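You operate a simulated robot arm through the tools that you are given. There is no shell and no other tool.

The job below is to be done with a simulated robot arm. You get a single attempt, and the scene is never put back.

Task
Drive the three brass screws home in the order one, three, two.
Fine: use the push driver that the screw plate names. Push each screw home, no harder: a red ring shows a stripped one. Put the driver back in its cup. Set down upright: what you pick out.

Only the result counts: the job must be done as asked and must still hold three seconds after the hand-in. Knocking over, shifting, dropping, spilling or breaking anything else fails it.

Robot
A 6-joint arm with a two-finger gripper, fixed in place. Base frame: the origin is on the floor under the middle of its stand, x ahead of it, y to its left, z up; the work surface is at about z = 0.886. Units: m, degrees, N and s.
It reaches about 1.572 m from its shoulder. Its first joint turns from -166.0 to 166.0 degrees. Payload 2.45 kg.
The tool frame sits at the grasp point between the pads (the TCP): z along the fingers, y along the line on which they close. The tips reach 0.02 m beyond it. The gripper opens to 0.14 m; its body begins 0.168 m behind the TCP.
Orientation is that of the tool frame in the base frame, as a unit quaternion [x, y, z, w]. With the fingers straight down and closing along the base's y, the tool's x points along the base's -x, its y along +y and its z along -z.

Tools
- The arm moves only by the tool nudge_tool. Its argument "moves" is a list of rows, each an object of numbers (a shift or turn left out is 0, a gripper value left out holds the last): "fingers": the opening, from 0 (shut) to 1 (fully open); "dx", "dy", "dz": the shift along the tool's x, y, z in units of 30 mm (1.0 is 30 mm); "wx", "wy", "wz": the turn, a rotation vector about the tool's x, y, z in units of 5 degrees (1.0 is 5 degrees). In form: [{"fingers": .., "dx": .., "dy": .., "dz": .., "wx": .., "wy": .., "wz": ..}, ...]. A call has 1 to 20 rows; each row shifts and turns the commanded pose from where the row before left it, along the tool's axes as they then stand. A call with a number of a shift or a turn outside -1 to 1 is refused whole. Rows are played at 5 a second. More than 0.05 m and 8.6 degrees between two rows, or a gripper value outside its range, and nothing of the call is played. Where a pose cannot be reached the arm comes as near as it can. A force on the tool above 40 N (or 10 N above the force at the start of the call, whichever is more), or a blocked arm, ends the call early, and 0.2 s more pass. The fingers move at their own pace (about 0.045 m/s each) and stop on an object; they squeeze with about 42 N. The grip force told is the motor's: it shows also when the fingers shut on nothing. Time passes only in rows, and 0.2 s behind the last, so rows that do not move let the fingers close. It gives the time, the measured TCP pose, the force on the tool (base axes), the opening and the grip force at its end, in the units of the frame above (readings bear some noise), with the torque about the TCP (base axes, N m) and any sound that the robot's microphone picked up.
- Cameras (640 x 400 px; columns grow to the right, rows downward): "scene" is fixed at [0.0506, -0.4985, 1.5218]; the picture's right is [0.62, -0.78, 0.00], its down [-0.26, -0.21, -0.94] and it looks along [0.74, 0.59, -0.33] (base axes); focal length 371 px, centre (320, 200). "wrist" rides on the gripper at [0.078, 0.011, -0.209] in the tool frame; the picture's right is [-0.14, 0.99, 0.00], its down [-0.92, -0.13, -0.37] and it looks along [-0.37, -0.05, 0.93] (tool axes); focal length 280 px, centre (320, 200).
- camera(camera): a new picture of that camera. It takes no simulated time.
- measure_at(camera, pixels): for up to 12 pixels [column, row] of the newest picture of that camera ("zoom" is the newest enlarged one), the place [x, y, z] in the base frame of the surface seen there, good to about 0.002 m. It takes no simulated time.
- enlarge(camera, box): a new picture of the part [left, top, right, bottom] of that camera's present view, enlarged. It takes no simulated time.
- job_done(): hands the job in; it is judged then, once.

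Open the gripper and draw the arm clear of the work before you hand the job in, unless the task says otherwise.

The tools are called as name(argument=value, ...) on one line, values as JSON. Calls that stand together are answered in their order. nudge_tool: Moves the arm, as the interface text tells. Its arguments: {"type":"object","properties":{"moves":{"type":"array","items":{"type":"object","properties":{"fingers":{"type":"number"},"dx":{"type":"number"},"dy":{"type":"number"},"dz":{"type":"number"},"wx":{"type":"number"},"wy":{"type":"number"},"wz":{"type":"number"}}}}},"required":["moves"]} The other tools are called the same way: camera (camera) takes a picture; measure_at (camera, pixels) gives the place of the surface under pixels of a picture; enlarge (camera, box) takes an enlarged picture of a part of a camera's view; job_done () hands the job in.

At the start:

```text
clock: 0.0
position: [0.7351, 0.1141, 1.2923]
orientation: [0.0, 1.0, 0.0, -0.001]
wrist_force: [0.3, 0.2, 0.0]
wrist_torque: [-0.02, 0.02, -0.03]
width: 0.14
finger_force: 0.0
```

scene: 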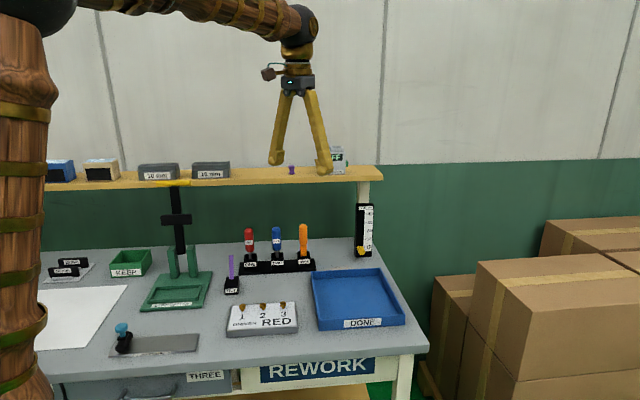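
wrist: 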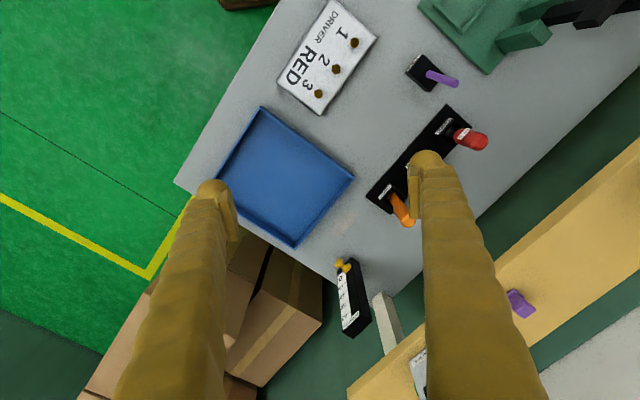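

The scene picture shows the plate with screws 1, 2, 3 and "RED" at about (262,318), and the red, blue and orange drivers at (249,240), (276,240) and (303,240). I'll enlarge both areas to look closer.

enlarge(camera="scene", box=[210, 215, 330, 290])

enlarge(camera="scene", box=[210, 285, 320, 350])

enlarge(camera="wrist", box=[260, 0, 500, 150])

enlarge(camera="wrist", box=[350, 90, 510, 240])

```text
5.33 times, centred on (270, 252) of scene
```

zoom: 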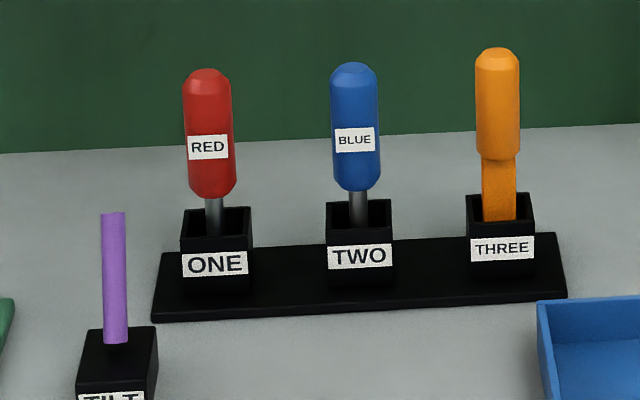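

```text
5.82 times, centred on (265, 318) of scene
```

zoom: 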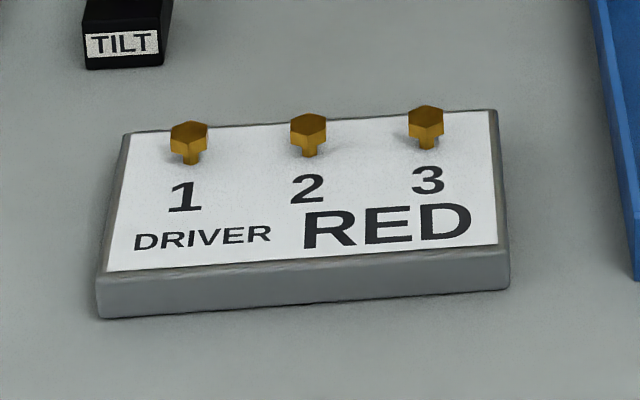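

```text
2.67 times, centred on (380, 75) of wrist
```

zoom: 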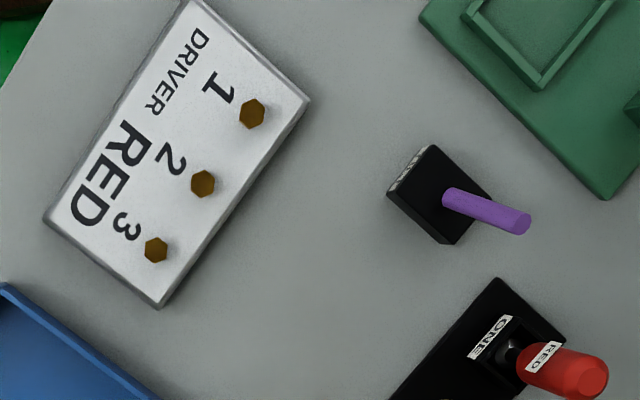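

```text
2.67 times, centred on (430, 165) of wrist
```

zoom: 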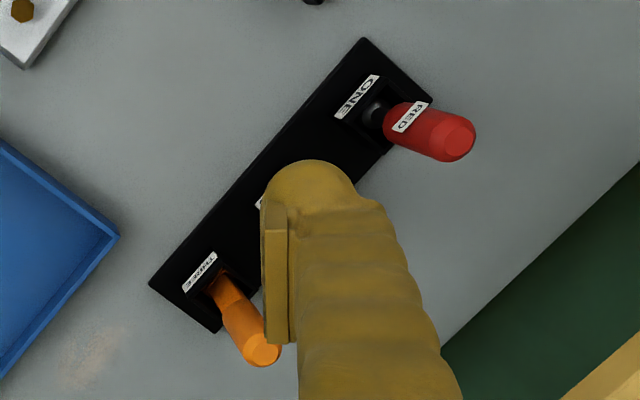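

Red driver labelled RED stands in cup ONE, and the plate says DRIVER RED. I'll look at the gauge at (365,232), the tilt cup at (232,280), and the rest for any other rules.

enlarge(camera="scene", box=[330, 195, 400, 265])

enlarge(camera="scene", box=[40, 230, 250, 360])

enlarge(camera="scene", box=[40, 140, 380, 250])

measure_at(camera="scene", pixels=[[249, 230], [249, 240], [249, 250], [276, 240], [303, 240], [242, 306], [263, 305], [283, 304], [231, 265], [251, 263], [249, 266], [262, 320]])

measure_at(camera="wrist", pixels=[[354, 42], [336, 69], [318, 93], [478, 142], [460, 138], [450, 120], [375, 36], [320, 114], [330, 2], [278, 82], [445, 80], [300, 40]])

```text
5.71 times, centred on (365, 230) of scene
```

zoom: 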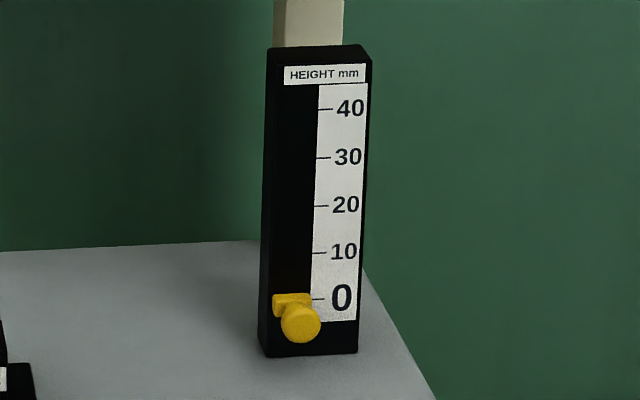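

```text
3.05 times, centred on (145, 295) of scene
```

zoom: 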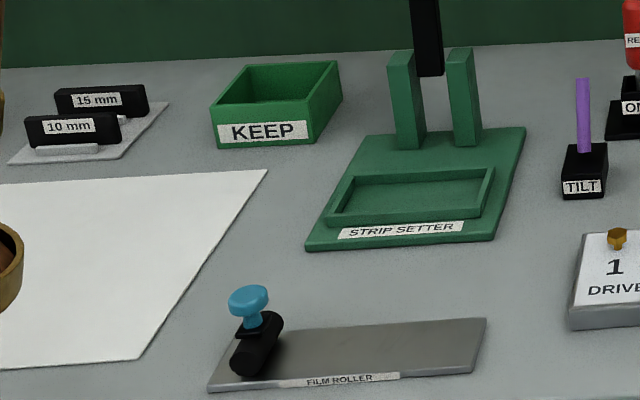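

```text
1.88 times, centred on (210, 195) of scene
```

zoom: 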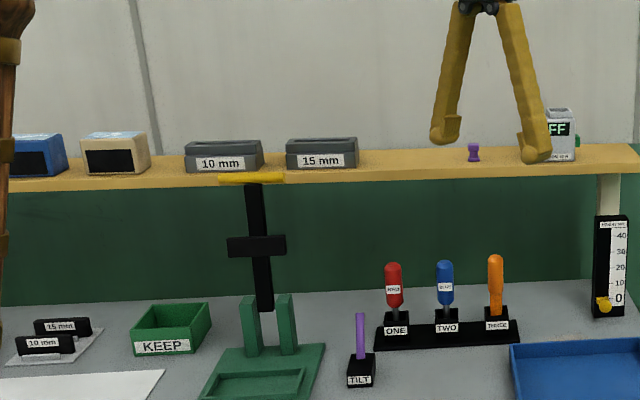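

```text
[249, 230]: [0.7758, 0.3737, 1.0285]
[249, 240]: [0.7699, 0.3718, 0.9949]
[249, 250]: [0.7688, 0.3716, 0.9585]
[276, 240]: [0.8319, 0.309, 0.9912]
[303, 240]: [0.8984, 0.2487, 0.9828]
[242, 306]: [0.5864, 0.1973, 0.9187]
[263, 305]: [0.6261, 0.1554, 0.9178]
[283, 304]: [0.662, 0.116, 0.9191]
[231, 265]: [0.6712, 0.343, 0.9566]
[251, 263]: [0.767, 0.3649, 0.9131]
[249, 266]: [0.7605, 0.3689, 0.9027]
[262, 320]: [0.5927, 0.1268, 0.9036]
```

```text
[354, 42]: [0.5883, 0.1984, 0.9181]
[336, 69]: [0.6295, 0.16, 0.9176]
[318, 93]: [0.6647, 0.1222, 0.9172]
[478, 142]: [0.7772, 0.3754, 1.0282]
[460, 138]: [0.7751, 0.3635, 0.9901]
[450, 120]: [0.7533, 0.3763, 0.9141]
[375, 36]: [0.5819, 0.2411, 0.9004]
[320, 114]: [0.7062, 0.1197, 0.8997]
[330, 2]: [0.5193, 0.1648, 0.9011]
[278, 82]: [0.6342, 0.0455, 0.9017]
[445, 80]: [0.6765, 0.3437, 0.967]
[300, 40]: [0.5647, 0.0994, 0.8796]
```

I'm measuring the shelf edge along row ~178, the shelf post, and the driver and cup outlines so I can plan the approach to the red driver.

measure_at(camera="scene", pixels=[[220, 182], [220, 186], [378, 176], [378, 168], [178, 200], [178, 240], [363, 195], [291, 170], [60, 187], [365, 215], [170, 168], [100, 176]])

enlarge(camera="scene", box=[235, 220, 265, 275])

```text
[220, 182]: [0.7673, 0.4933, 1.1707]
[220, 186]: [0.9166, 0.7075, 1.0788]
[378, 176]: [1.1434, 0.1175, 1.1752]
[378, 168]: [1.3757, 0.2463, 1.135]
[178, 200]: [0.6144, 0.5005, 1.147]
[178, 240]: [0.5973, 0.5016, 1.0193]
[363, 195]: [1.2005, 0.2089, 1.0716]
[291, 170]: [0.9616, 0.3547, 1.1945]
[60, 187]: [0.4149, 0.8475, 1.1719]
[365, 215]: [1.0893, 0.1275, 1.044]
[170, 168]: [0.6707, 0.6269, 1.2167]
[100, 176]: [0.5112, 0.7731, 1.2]
```

```text
7.27 times, centred on (250, 248) of scene
```

zoom: 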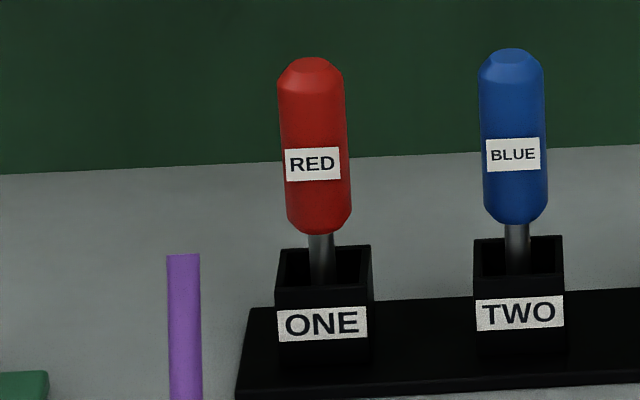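

The shelf's front edge runs along x+y≈1.26 at z≈1.16–1.19, only about 8 cm behind the red driver. I'll look at the gripper shape at (297,110) before approaching.

enlarge(camera="scene", box=[240, 50, 350, 185])

measure_at(camera="scene", pixels=[[297, 85], [280, 125], [315, 125], [277, 158], [322, 165], [268, 73], [297, 68], [308, 80]])

```text
2.96 times, centred on (295, 118) of scene
```

zoom: 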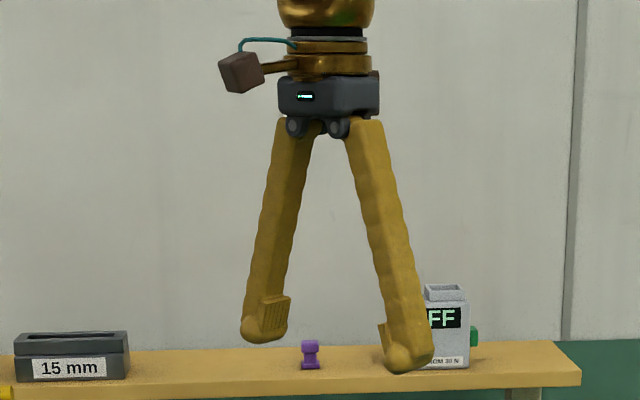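

```text
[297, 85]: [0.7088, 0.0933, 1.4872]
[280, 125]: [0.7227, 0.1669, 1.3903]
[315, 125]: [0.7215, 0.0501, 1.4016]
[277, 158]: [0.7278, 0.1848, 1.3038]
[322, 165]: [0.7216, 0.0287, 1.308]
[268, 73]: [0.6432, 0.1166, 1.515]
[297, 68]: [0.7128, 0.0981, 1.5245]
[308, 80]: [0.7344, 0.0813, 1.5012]
```

The gripper has swinging fingers, so I'll close along the rack direction (tool turned −45° about z). That keeps the camera on the side away from the shelf. I'll turn first, narrow the opening, then shift over the red driver while staying at z≈1.29.

nudge_tool(moves=[{"wz": -1, "fingers": 0.4}, {"wz": -1}, {"wz": -1}, {"wz": -1}, {"wz": -1}, {"wz": -1}, {"wz": -1}, {"wz": -1}, {"wz": -1}, {"dx": -0.9, "dy": 0.65}, {"dx": -0.9, "dy": 0.65}, {"dx": -0.9, "dy": 0.65}, {"dx": -0.9, "dy": 0.65}, {"dx": -0.9, "dy": 0.65}, {"dx": -0.9, "dy": 0.65}, {"dx": -0.9, "dy": 0.65}, {"dx": -0.5, "dy": 0.63}, {}])

```text
clock: 3.8
position: [0.7716, 0.3689, 1.2925]
orientation: [-0.383, 0.924, 0.0, 0.0]
wrist_force: [0.2, -0.6, 0.0]
wrist_torque: [0.01, 0.01, 0.02]
width: 0.056
finger_force: 0.1
```

The turn went as planned and the TCP is at (0.772, 0.369, 1.2925). I'll take pictures to locate the driver relative to the gripper.

camera(camera="wrist")

camera(camera="scene")

```text
taken
```

wrist: 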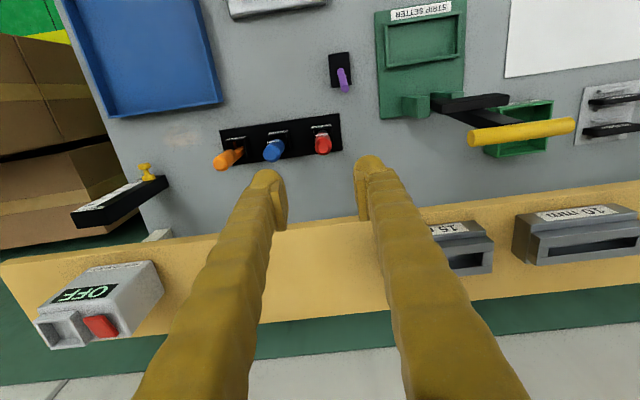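

```text
taken
```

scene: 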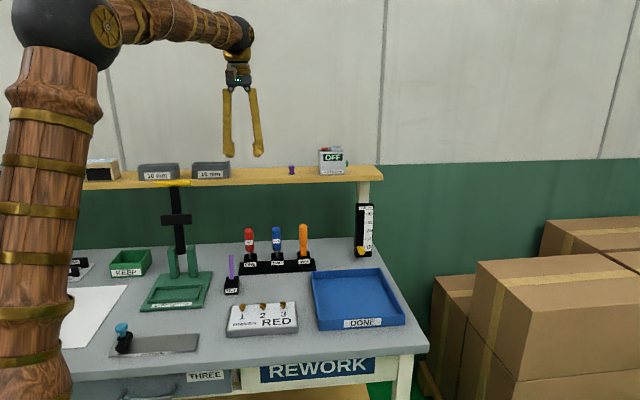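

The red driver top shows at about (323,145) in the wrist picture. I'm enlarging it and measuring several points on the handle and the cup.

enlarge(camera="wrist", box=[200, 100, 360, 200])

enlarge(camera="scene", box=[305, 135, 365, 185])

measure_at(camera="wrist", pixels=[[324, 146], [318, 145], [330, 145], [324, 151], [322, 138], [272, 154], [229, 160], [310, 128], [333, 125], [342, 118], [338, 150], [220, 130]])

```text
4.00 times, centred on (280, 150) of wrist
```

zoom: 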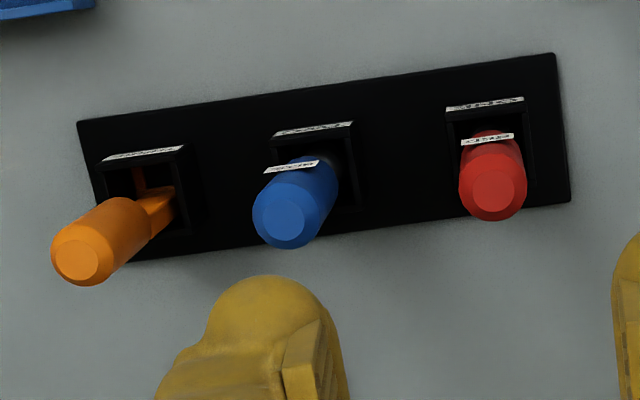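

```text
8.00 times, centred on (335, 160) of scene
```

zoom: 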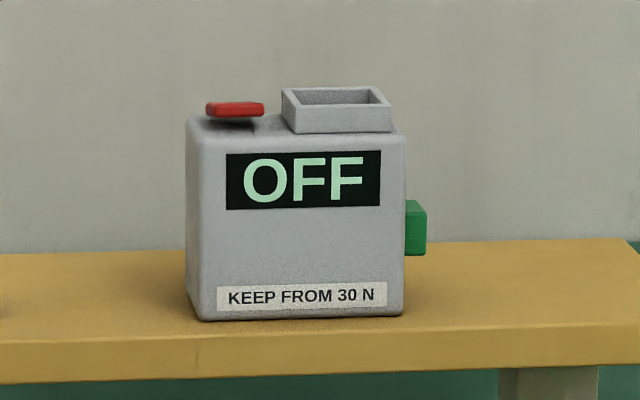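

```text
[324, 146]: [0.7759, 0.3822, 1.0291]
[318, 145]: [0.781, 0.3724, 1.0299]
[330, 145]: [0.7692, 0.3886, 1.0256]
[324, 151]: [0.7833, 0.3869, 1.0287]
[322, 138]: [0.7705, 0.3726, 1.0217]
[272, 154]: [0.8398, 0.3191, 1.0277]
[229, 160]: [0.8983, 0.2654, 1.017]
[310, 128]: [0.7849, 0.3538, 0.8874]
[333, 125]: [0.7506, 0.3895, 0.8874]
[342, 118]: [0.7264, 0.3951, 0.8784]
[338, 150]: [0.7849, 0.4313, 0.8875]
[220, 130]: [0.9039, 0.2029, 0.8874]
```

The zoom shows the red top face centred at about (495,193). I'll measure several points on that face and its rim in the zoom.

enlarge(camera="wrist", box=[296, 115, 352, 165])

```text
8.00 times, centred on (324, 140) of wrist
```

zoom: 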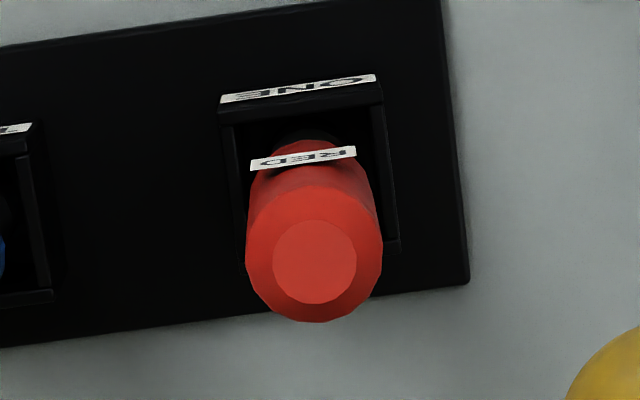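

The top face is centred at about (314,262) in this zoom. I'm measuring its centre, edges and cup rim.

measure_at(camera="zoom", pixels=[[314, 262], [280, 262], [348, 262], [314, 230], [314, 296], [314, 200], [230, 110], [378, 95], [392, 230], [240, 250], [300, 100], [305, 158]])

```text
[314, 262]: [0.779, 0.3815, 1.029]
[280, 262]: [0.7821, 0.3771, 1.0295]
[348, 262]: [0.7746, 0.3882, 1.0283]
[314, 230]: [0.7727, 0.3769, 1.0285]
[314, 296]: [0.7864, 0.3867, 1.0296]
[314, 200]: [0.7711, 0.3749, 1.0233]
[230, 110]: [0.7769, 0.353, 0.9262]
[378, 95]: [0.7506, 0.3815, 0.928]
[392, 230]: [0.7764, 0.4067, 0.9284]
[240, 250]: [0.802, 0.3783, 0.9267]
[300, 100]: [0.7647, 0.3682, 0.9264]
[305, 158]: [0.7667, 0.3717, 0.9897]
```

The red driver's top centre is at (0.779, 0.382, 1.029), and its cup is centred at about (0.777, 0.380) with the rim at z≈0.927, so it stands upright. I'll shift the small amount needed and go down to z≈1.09, just above the handle, then check.

nudge_tool(moves=[{"dx": -0.44, "dy": 0.13}, {"dz": 1}, {"dz": 1}, {"dz": 1}, {"dz": 1}, {"dz": 1}, {"dz": 1}, {"dz": 0.75}, {}, {}])

camera(camera="wrist")

camera(camera="scene")

```text
clock: 6.0
position: [0.7765, 0.3804, 1.0887]
orientation: [-0.383, 0.924, 0.0, 0.001]
wrist_force: [-0.3, -0.1, 0.3]
wrist_torque: [0.03, 0.01, 0.01]
width: 0.0559
finger_force: 0.1
```

```text
taken
```

wrist: 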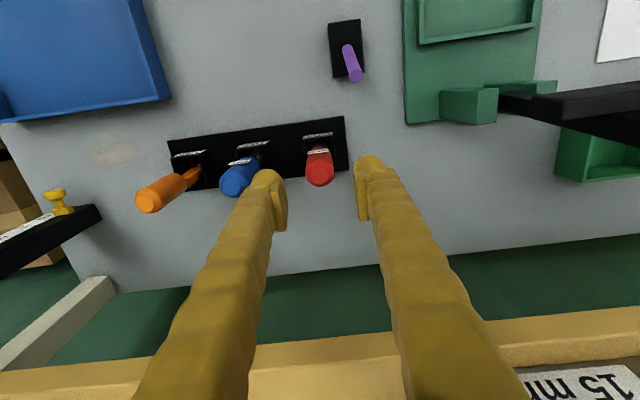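

```text
taken
```

scene: 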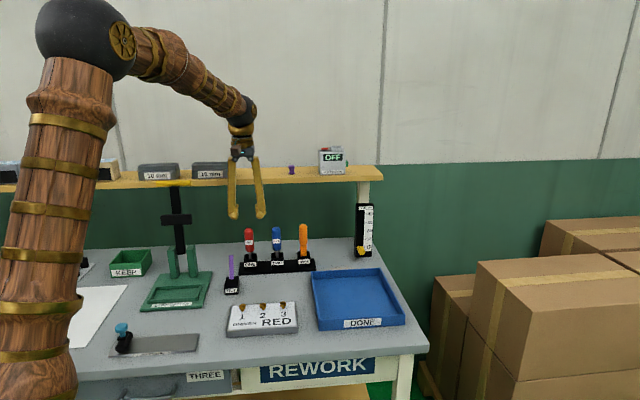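

The fingers straddle the red driver at (320,168), with the left finger's outer side about 17 mm short of the blue one. I'll re-measure the red top face from this closer view before descending.

enlarge(camera="wrist", box=[270, 110, 370, 210])

```text
4.00 times, centred on (320, 160) of wrist
```

zoom: 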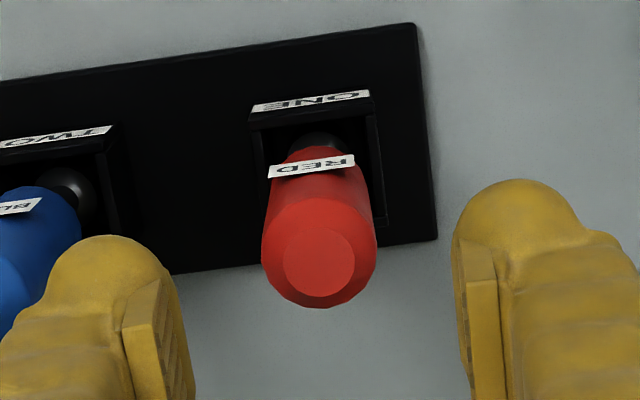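

The top face centre is at about (320,261) in this zoom. I'm measuring it and its edges.

measure_at(camera="zoom", pixels=[[320, 261], [292, 261], [348, 261], [320, 235], [320, 288], [265, 250], [374, 245], [160, 340], [480, 330]])

```text
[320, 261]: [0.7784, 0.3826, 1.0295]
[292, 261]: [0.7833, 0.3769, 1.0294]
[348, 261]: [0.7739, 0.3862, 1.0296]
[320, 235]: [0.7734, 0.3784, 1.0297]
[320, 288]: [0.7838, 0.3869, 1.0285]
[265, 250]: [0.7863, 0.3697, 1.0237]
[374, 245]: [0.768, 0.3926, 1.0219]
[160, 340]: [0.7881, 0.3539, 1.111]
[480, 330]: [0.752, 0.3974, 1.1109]
```

Red centre is (0.7785, 0.382), within 3 mm of the TCP. I'll go down to z≈0.995, around the middle of the handle, with the fingers still open at 56 mm.

nudge_tool(moves=[{"dx": -0.07, "dz": 0.6}, {"dz": 0.7}, {"dz": 0.7}, {"dz": 0.6}, {"dz": 0.52}, {}])

enlarge(camera="wrist", box=[240, 110, 400, 230])

enlarge(camera="scene", box=[210, 150, 330, 280])

```text
clock: 7.4
position: [0.777, 0.3786, 0.9962]
orientation: [-0.382, 0.924, 0.001, 0.0]
wrist_force: [-0.8, 1.0, 0.5]
wrist_torque: [0.01, -0.03, -0.03]
width: 0.0562
finger_force: 0.1
```

```text
3.33 times, centred on (320, 170) of wrist
```

zoom: 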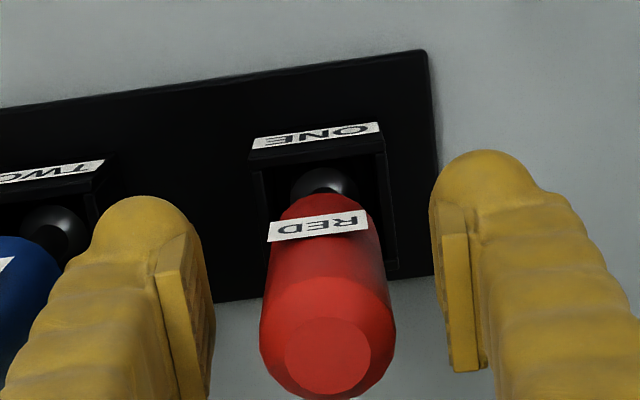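

```text
3.08 times, centred on (270, 215) of scene
```

zoom: 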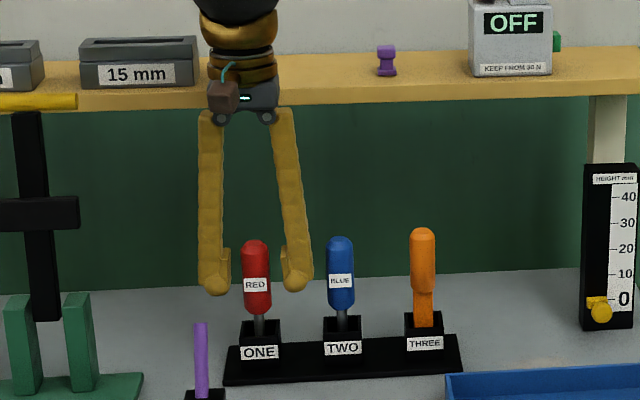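

The fingers sit evenly on both sides of the red handle. I'll check the top face position once more from this view, at about (328,352) in a new wrist zoom.

enlarge(camera="wrist", box=[240, 120, 400, 220])

nudge_tool(moves=[{}])

```text
4.00 times, centred on (320, 170) of wrist
```

zoom: 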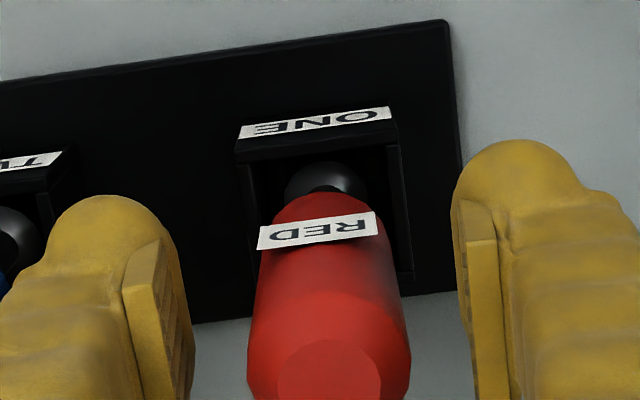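

```text
clock: 7.8
position: [0.7763, 0.3793, 0.9971]
orientation: [-0.383, 0.924, 0.0, 0.0]
wrist_force: [0.0, 0.3, 0.0]
wrist_torque: [-0.01, 0.01, 0.0]
width: 0.056
finger_force: 0.1
```

The reading is steady at (0.7763, 0.3793, 0.997). I'm measuring the red top face again in this zoom, around (328,378).

measure_at(camera="zoom", pixels=[[328, 378], [300, 385], [358, 385], [328, 350], [328, 395], [265, 340], [395, 340], [320, 270], [325, 178], [310, 250]])

```text
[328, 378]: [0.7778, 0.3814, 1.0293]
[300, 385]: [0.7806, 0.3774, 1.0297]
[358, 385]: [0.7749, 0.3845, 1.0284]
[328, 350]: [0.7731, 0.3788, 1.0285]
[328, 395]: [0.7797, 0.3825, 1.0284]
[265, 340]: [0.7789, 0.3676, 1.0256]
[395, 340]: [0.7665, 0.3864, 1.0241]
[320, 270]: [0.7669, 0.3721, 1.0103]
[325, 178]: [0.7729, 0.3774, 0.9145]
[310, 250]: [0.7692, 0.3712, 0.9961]
```

Red centre is still about 3 mm toward the shelf from the TCP, so I'll shift by that and close the fingers on the handle.

nudge_tool(moves=[{"dx": -0.1}, {}, {"fingers": 0}, {}, {}, {}, {}, {}])

enlarge(camera="wrist", box=[240, 120, 400, 220])

enlarge(camera="scene", box=[210, 205, 330, 280])

```text
clock: 9.6
position: [0.7792, 0.381, 0.9954]
orientation: [-0.383, 0.924, 0.0, 0.0]
wrist_force: [-0.2, 0.7, 0.0]
wrist_torque: [0.06, -0.01, -0.01]
width: 0.0283
finger_force: 42.3
```

```text
4.00 times, centred on (320, 170) of wrist
```

zoom: 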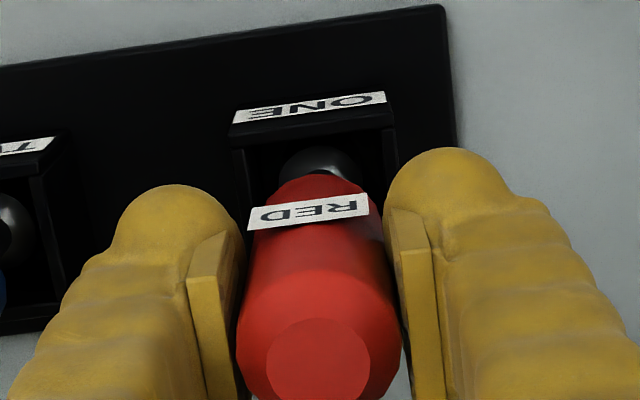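

```text
5.33 times, centred on (270, 242) of scene
```

zoom: 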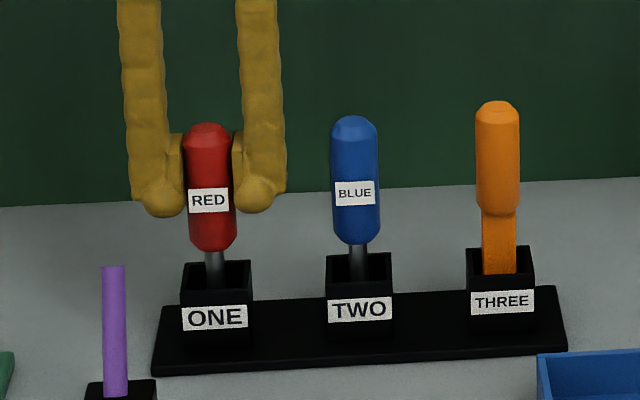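

The driver is gripped (width 28.3 mm, 42 N) and still upright. I'll lift it straight up by 150 mm slowly, then look at the tip.

nudge_tool(moves=[{"dz": -0.3}, {"dz": -0.5}, {"dz": -0.6}, {"dz": -0.6}, {"dz": -0.6}, {"dz": -0.6}, {"dz": -0.6}, {"dz": -0.6}, {"dz": -0.6}, {}])

enlarge(camera="scene", box=[210, 165, 310, 275])

enlarge(camera="wrist", box=[240, 120, 400, 220])

```text
clock: 11.8
position: [0.7804, 0.3844, 1.146]
orientation: [-0.383, 0.924, 0.0, 0.0]
wrist_force: [-0.2, 0.7, -1.5]
wrist_torque: [-0.01, -0.02, 0.03]
width: 0.0283
finger_force: 41.5
```

```text
3.64 times, centred on (260, 220) of scene
```

zoom: 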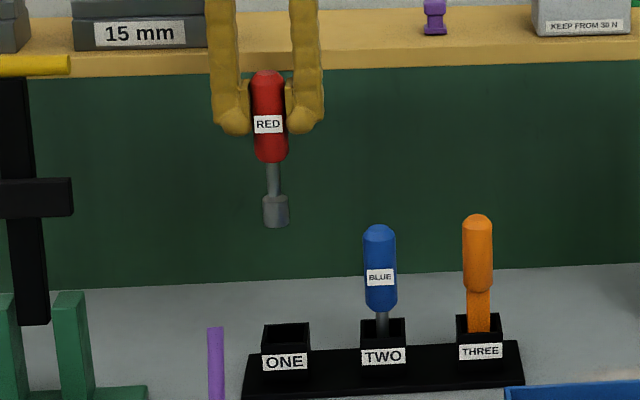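

```text
4.00 times, centred on (320, 170) of wrist
```

zoom: 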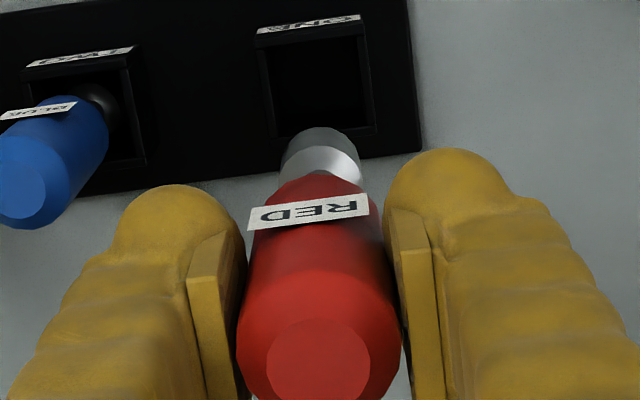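

The driver is out, and its tip is a hex socket at (276,212) in the zoom. It may lean a degree or two, so I'll enlarge further and measure points along its axis.

enlarge(camera="scene", box=[264, 180, 304, 232])

```text
7.69 times, centred on (284, 206) of scene
```

zoom: 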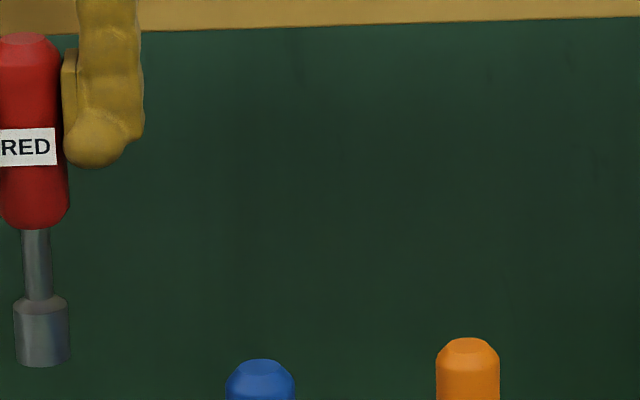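

That box was off: the driver sits at scene column ~247. I'll enlarge around it.

enlarge(camera="scene", box=[226, 180, 268, 232])

```text
7.69 times, centred on (247, 206) of scene
```

zoom: 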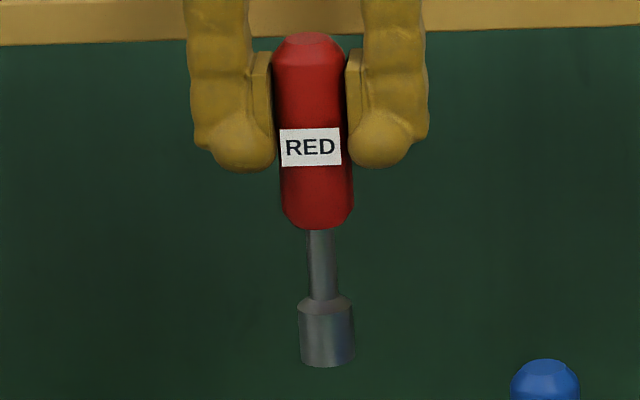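

The lean in the picture (19 px over 322) is about what perspective gives, so the driver is upright in the grip. I'm measuring the socket's bottom and the handle.

measure_at(camera="zoom", pixels=[[327, 360], [327, 340], [325, 310], [323, 260], [318, 200], [310, 80], [308, 42], [302, 330], [352, 330], [327, 365]])

```text
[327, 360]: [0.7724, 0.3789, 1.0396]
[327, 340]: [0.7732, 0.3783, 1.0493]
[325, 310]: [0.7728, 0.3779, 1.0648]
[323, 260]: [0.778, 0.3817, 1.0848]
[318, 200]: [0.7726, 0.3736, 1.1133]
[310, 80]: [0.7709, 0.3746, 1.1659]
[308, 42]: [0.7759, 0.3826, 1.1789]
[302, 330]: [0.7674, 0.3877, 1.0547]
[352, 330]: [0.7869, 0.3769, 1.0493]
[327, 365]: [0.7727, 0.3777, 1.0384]
```

Socket bottom is at z≈1.037 with the TCP at 1.1455, so the tip is about 108 mm below the TCP and on the tool axis within ~1–2 mm. I'll move 170 mm along tool +x, toward the plate and away from the shelf, to view the screws from nearly straight above.

nudge_tool(moves=[{"dx": 0.5}, {"dx": 0.8}, {"dx": 0.8}, {"dx": 0.8}, {"dx": 0.8}, {"dx": 0.8}, {"dx": 0.7}, {"dx": 0.5}, {}, {}])

camera(camera="wrist")

```text
clock: 14.0
position: [0.6575, 0.264, 1.1442]
orientation: [-0.382, 0.924, 0.0, 0.0]
wrist_force: [0.3, 0.7, -0.8]
wrist_torque: [0.0, -0.02, 0.04]
width: 0.0281
finger_force: 42.4
```

```text
taken
```

wrist: 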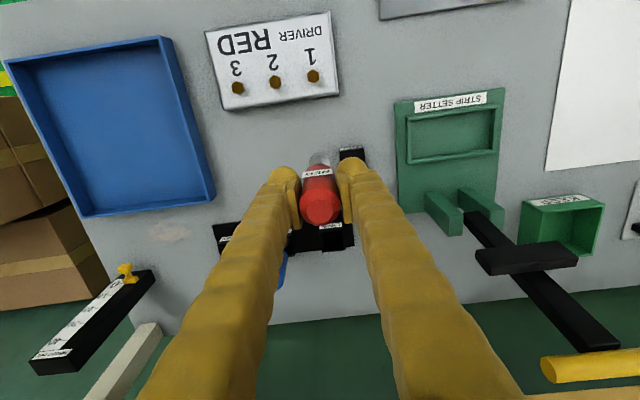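

The three screws show at (313,76), (275,82) and (238,88). I'll enlarge that part and measure the heads.

enlarge(camera="wrist", box=[215, 50, 335, 115])

```text
5.33 times, centred on (275, 82) of wrist
```

zoom: 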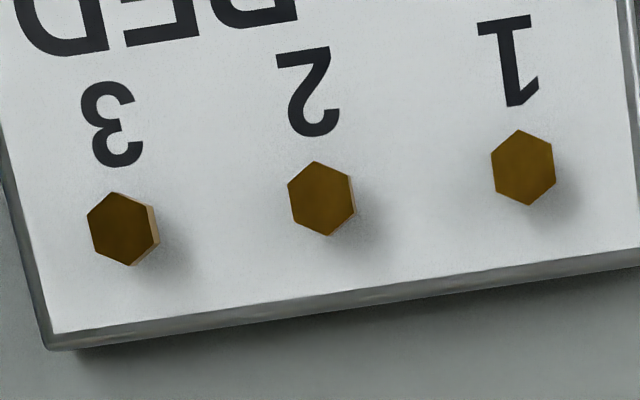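

Head centres are about (523,168), (321,198) and (121,229) in the zoom. I'm measuring the centres and opposite corners.

measure_at(camera="zoom", pixels=[[523, 168], [519, 134], [527, 202], [321, 198], [314, 166], [327, 232], [121, 229], [113, 197], [130, 262], [420, 190], [220, 210], [560, 200]])

nudge_tool(moves=[{}])

```text
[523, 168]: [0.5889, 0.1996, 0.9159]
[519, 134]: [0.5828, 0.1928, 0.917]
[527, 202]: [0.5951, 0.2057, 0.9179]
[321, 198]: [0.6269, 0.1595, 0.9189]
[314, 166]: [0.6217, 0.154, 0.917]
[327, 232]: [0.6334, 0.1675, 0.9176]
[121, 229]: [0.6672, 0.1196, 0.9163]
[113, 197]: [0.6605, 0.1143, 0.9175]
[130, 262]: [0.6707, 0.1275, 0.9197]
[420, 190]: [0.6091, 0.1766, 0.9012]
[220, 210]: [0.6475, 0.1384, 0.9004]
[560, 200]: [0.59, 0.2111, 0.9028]
```

```text
clock: 14.4
position: [0.6568, 0.2656, 1.1442]
orientation: [-0.383, 0.924, 0.001, 0.0]
wrist_force: [-0.1, -0.4, -1.2]
wrist_torque: [0.0, 0.03, 0.02]
width: 0.0282
finger_force: 42.2
```

Screw heads are at about (0.589, 0.1995), (0.627, 0.160) and (0.666, 0.120), with tops at z≈0.918 and the plate at 0.901. I'll move the driver over screw 1 and come down to roughly 15 mm above its head for an alignment check.

nudge_tool(moves=[{"dx": 0.6, "dy": 0.15}, {"dx": 0.7}, {"dx": 0.7}, {"dx": 0.6}, {"dx": 0.48}, {"dz": 0.6}, {"dz": 0.7}, {"dz": 0.7}, {"dz": 0.7}, {"dz": 0.6}, {}, {}])

camera(camera="scene")

camera(camera="wrist")

```text
clock: 17.0
position: [0.5907, 0.2011, 1.0452]
orientation: [-0.383, 0.924, 0.0, 0.001]
wrist_force: [0.2, 0.2, -1.0]
wrist_torque: [0.01, 0.0, 0.02]
width: 0.0282
finger_force: 41.4
```

```text
taken
```

scene: 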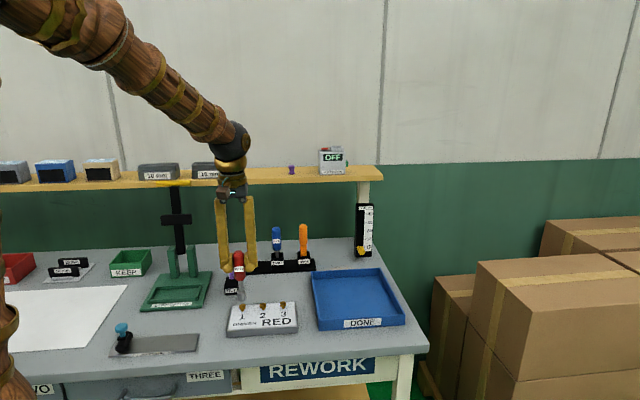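

```text
taken
```

wrist: 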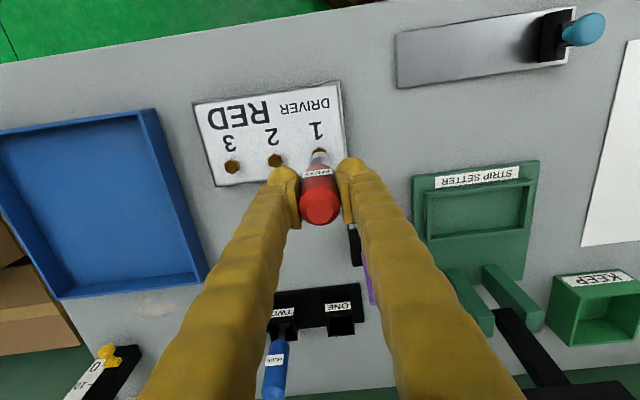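

The driver is now hovering above screw 1. I'll enlarge both views to check the alignment of the socket with the head.

enlarge(camera="scene", box=[215, 270, 295, 325])

enlarge(camera="wrist", box=[280, 130, 360, 190])

```text
7.27 times, centred on (255, 298) of scene
```

zoom: 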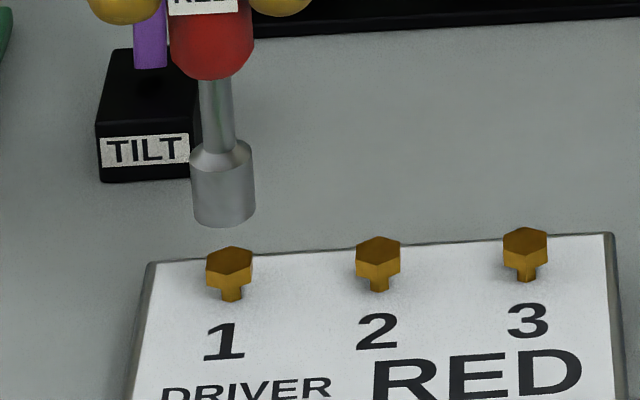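

```text
6.67 times, centred on (320, 160) of wrist
```

zoom: 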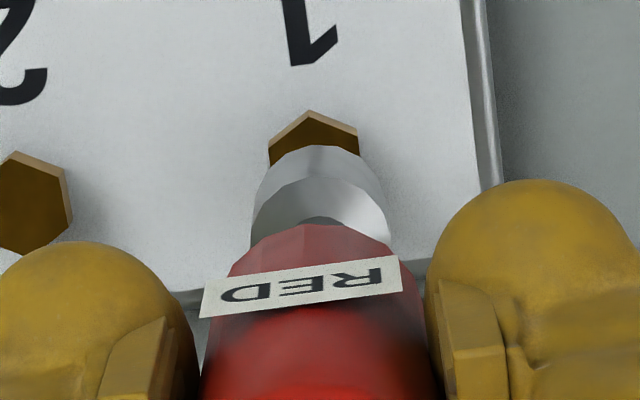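

Laterally it's within about 1 mm. To check the depth direction, I'll measure points on the socket and on screw heads 1 and 2 in a tight scene zoom.

enlarge(camera="scene", box=[230, 280, 262, 312])

```text
12.50 times, centred on (246, 296) of scene
```

zoom: 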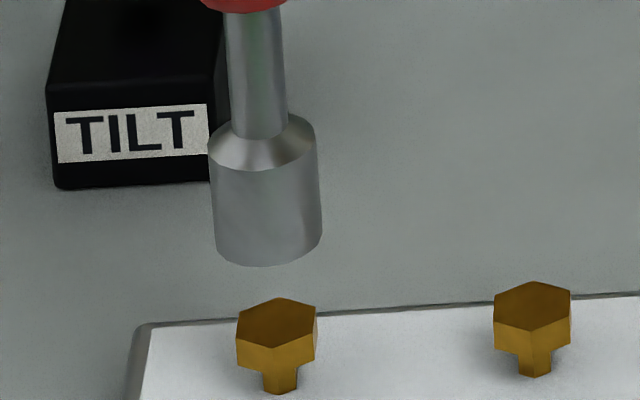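

Laterally the socket is within half a millimetre of screw 1. I'll measure the socket's front surface and the head's top points for the depth offset.

measure_at(camera="zoom", pixels=[[266, 200], [266, 230], [267, 255], [235, 210], [300, 210], [267, 262], [277, 323], [277, 305], [277, 342], [250, 323], [305, 323], [532, 306]])

measure_at(camera="zoom", pixels=[[264, 190], [265, 210], [266, 220], [267, 240], [268, 250], [258, 220], [274, 220], [272, 323], [282, 323], [277, 315], [277, 331], [215, 210]])

```text
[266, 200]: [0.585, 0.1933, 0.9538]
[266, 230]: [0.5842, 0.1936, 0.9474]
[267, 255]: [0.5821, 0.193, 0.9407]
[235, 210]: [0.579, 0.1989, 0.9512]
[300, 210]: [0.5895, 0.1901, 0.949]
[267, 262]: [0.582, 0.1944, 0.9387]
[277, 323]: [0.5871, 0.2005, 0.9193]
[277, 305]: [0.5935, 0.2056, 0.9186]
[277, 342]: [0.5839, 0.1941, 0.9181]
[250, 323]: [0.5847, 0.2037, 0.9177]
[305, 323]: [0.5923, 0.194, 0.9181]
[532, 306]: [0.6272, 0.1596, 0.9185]
```

```text
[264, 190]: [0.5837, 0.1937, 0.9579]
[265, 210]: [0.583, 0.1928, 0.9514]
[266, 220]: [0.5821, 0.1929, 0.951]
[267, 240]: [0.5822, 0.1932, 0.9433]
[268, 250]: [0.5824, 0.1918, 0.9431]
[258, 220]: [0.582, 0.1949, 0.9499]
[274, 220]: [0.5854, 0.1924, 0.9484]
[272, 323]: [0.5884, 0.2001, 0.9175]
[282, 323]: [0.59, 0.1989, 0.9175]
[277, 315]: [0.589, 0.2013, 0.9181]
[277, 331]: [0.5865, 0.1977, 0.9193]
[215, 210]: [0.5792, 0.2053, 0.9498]
```

Averaged, the socket centre is at about (0.590, 0.202) and screw 1 at (0.5886, 0.1996), so it needs about +2.6 mm in tool x and −0.9 mm in tool y. I'll apply that, come down 12 mm (leaving a gap of about 7 mm) and look again.

nudge_tool(moves=[{"dx": 0.085, "dy": -0.03}, {"dz": 0.2}, {"dz": 0.2}, {}, {}])

enlarge(camera="wrist", box=[280, 130, 360, 190])

enlarge(camera="scene", box=[230, 285, 262, 317])

```text
clock: 18.2
position: [0.5891, 0.1985, 1.0353]
orientation: [-0.383, 0.924, 0.0, 0.0]
wrist_force: [0.6, -0.8, -1.1]
wrist_torque: [0.02, -0.02, -0.01]
width: 0.0284
finger_force: 41.8
```

```text
6.67 times, centred on (320, 160) of wrist
```

zoom: 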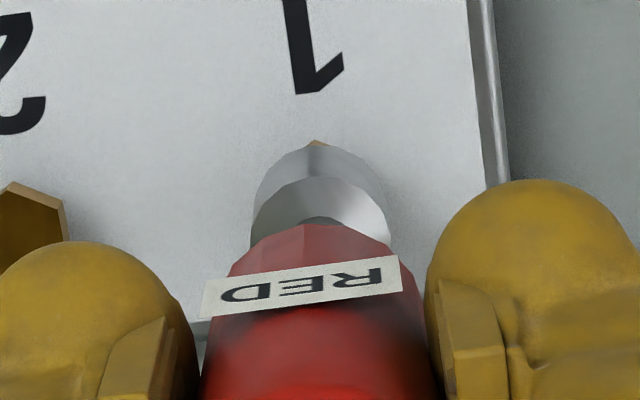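

```text
12.50 times, centred on (246, 301) of scene
```

zoom: 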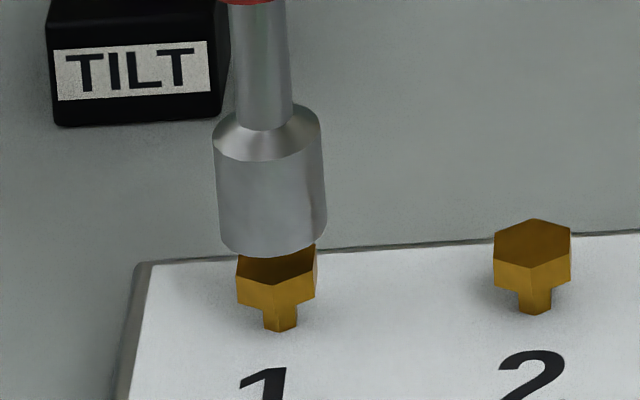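

Now the socket (bottom centre ~(273,230)) is lined up over head 1 with a gap of about 7.5 mm. I'll go down 6 mm more in small rows and read the force.

nudge_tool(moves=[{"dz": 0.07}, {"dz": 0.07}, {"dz": 0.06}, {}])

enlarge(camera="scene", box=[230, 285, 262, 317])

```text
clock: 19.2
position: [0.588, 0.1988, 1.0293]
orientation: [-0.383, 0.924, 0.0, 0.0]
wrist_force: [0.7, 0.2, -1.3]
wrist_torque: [-0.01, 0.02, 0.02]
width: 0.0279
finger_force: 42.3
```

```text
12.50 times, centred on (246, 301) of scene
```

zoom: 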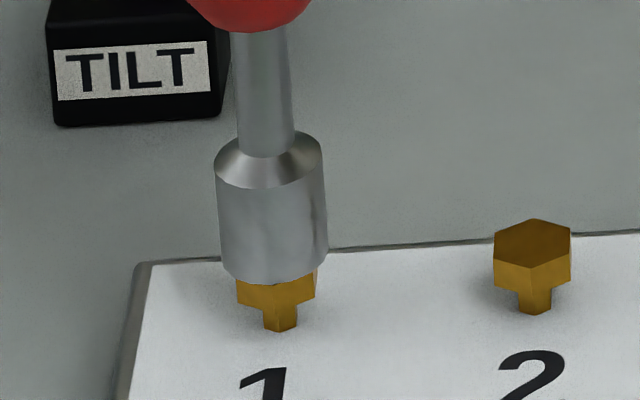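

No contact force yet and about 1.5 mm of gap remains. I'll continue in half-millimetre rows, a few at a time, watching the force and sound.

nudge_tool(moves=[{"dz": 0.02}, {"dz": 0.017}, {"dz": 0.017}, {}])

```text
clock: 20.2
position: [0.5887, 0.1977, 1.0272]
orientation: [-0.383, 0.924, 0.001, 0.0]
wrist_force: [-0.4, 1.1, -1.2]
wrist_torque: [0.01, -0.02, 0.0]
width: 0.0283
finger_force: 42.2
```

Still no contact force (−1.2 N is the driver's weight). I'll go on by 1.5 mm.

nudge_tool(moves=[{"dz": 0.017}, {"dz": 0.017}, {"dz": 0.017}, {}])

enlarge(camera="scene", box=[230, 285, 262, 317])

```text
clock: 21.2
position: [0.5887, 0.1988, 1.0266]
orientation: [-0.383, 0.924, 0.0, 0.0]
wrist_force: [0.7, 0.1, -0.4]
wrist_torque: [0.01, -0.01, -0.03]
width: 0.0283
finger_force: 41.7
```

```text
12.50 times, centred on (246, 301) of scene
```

zoom: 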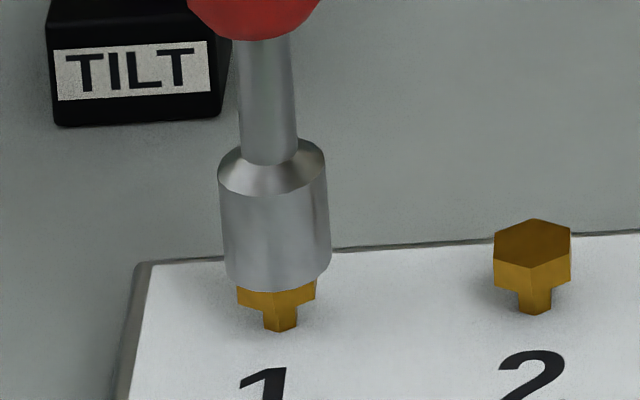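

The reading went from −1.2 to −0.4 N, so contact may just be starting. I'll continue in 0.5 mm rows.

nudge_tool(moves=[{"dz": 0.017}, {"dz": 0.017}, {}])

```text
clock: 22.0
position: [0.5885, 0.1986, 1.0266]
orientation: [-0.383, 0.924, 0.0, 0.0]
wrist_force: [-1.1, -0.5, -2.3]
wrist_torque: [-0.03, 0.02, 0.01]
width: 0.0284
finger_force: 41.5
```

The force is still within noise. I'll go another 1 mm.

nudge_tool(moves=[{"dz": 0.017}, {"dz": 0.017}, {}])

enlarge(camera="scene", box=[230, 285, 262, 317])

```text
clock: 22.8
position: [0.5888, 0.1993, 1.0237]
orientation: [-0.382, 0.924, 0.0, 0.0]
wrist_force: [0.0, 0.1, 0.0]
wrist_torque: [0.02, -0.01, 0.02]
width: 0.0282
finger_force: 42.3
```

```text
12.50 times, centred on (246, 301) of scene
```

zoom: 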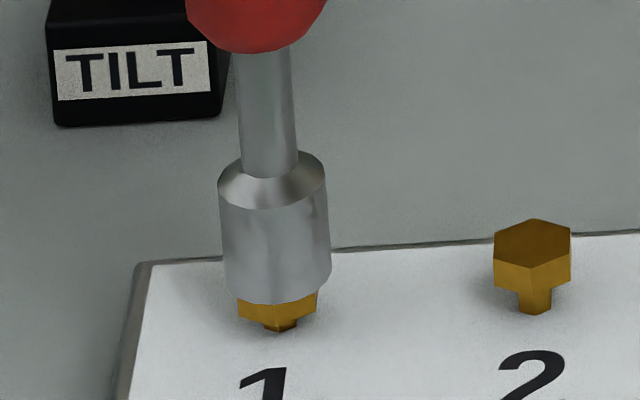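

Screw 1 is sinking: its visible shank got shorter, with almost no force. I'll keep going in half-millimetre rows and check each time.

nudge_tool(moves=[{"dz": 0.017}, {"dz": 0.017}, {"dz": 0.017}, {}])

enlarge(camera="scene", box=[230, 285, 262, 317])

```text
clock: 23.8
position: [0.5874, 0.199, 1.0227]
orientation: [-0.384, 0.923, 0.0, 0.0]
wrist_force: [-0.8, 0.4, 0.0]
wrist_torque: [0.01, -0.03, 0.01]
width: 0.0283
finger_force: 42.0
```

```text
12.50 times, centred on (246, 301) of scene
```

zoom: 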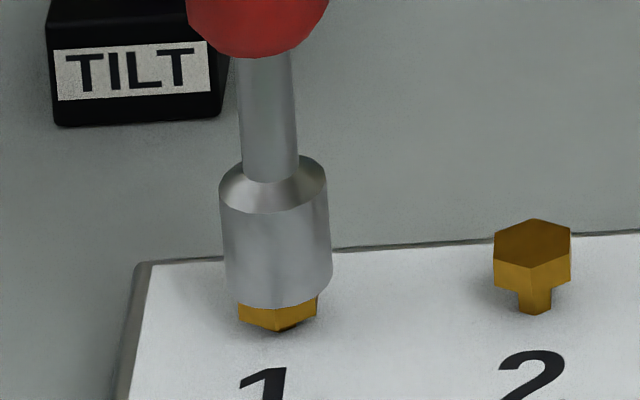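

It sinks smoothly: head bottom now at about y=330 in the zoom, near the plate. Force is still about 0. I'll do 1 mm more in two rows.

nudge_tool(moves=[{"dz": 0.017}, {"dz": 0.017}, {}])

enlarge(camera="scene", box=[230, 285, 262, 317])

```text
clock: 24.6
position: [0.5884, 0.1978, 1.0228]
orientation: [-0.383, 0.924, -0.001, 0.001]
wrist_force: [-0.2, -0.1, -1.2]
wrist_torque: [0.02, -0.01, -0.01]
width: 0.0282
finger_force: 41.9
```

```text
12.50 times, centred on (246, 301) of scene
```

zoom: 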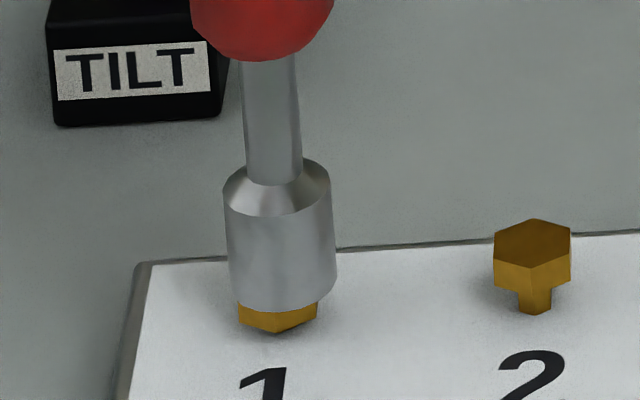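

Still no extra force. I'll go another 1 mm in two rows.

nudge_tool(moves=[{"dz": 0.017}, {"dz": 0.017}, {}])

enlarge(camera="scene", box=[230, 285, 262, 317])

```text
clock: 25.4
position: [0.5874, 0.1981, 1.0222]
orientation: [-0.383, 0.924, 0.0, -0.001]
wrist_force: [-1.1, -0.2, -0.5]
wrist_torque: [-0.03, 0.03, -0.03]
width: 0.0281
finger_force: 41.8
```

```text
12.50 times, centred on (246, 301) of scene
```

zoom: 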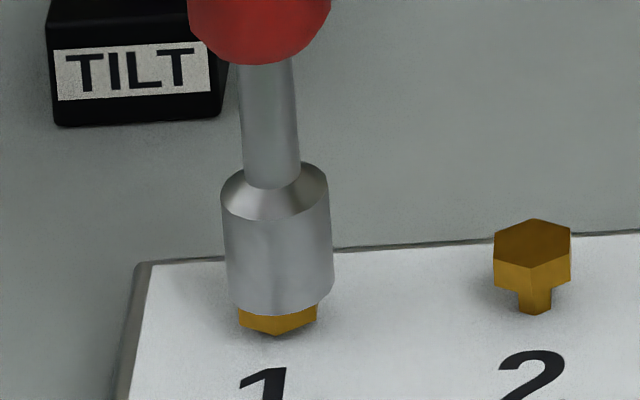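

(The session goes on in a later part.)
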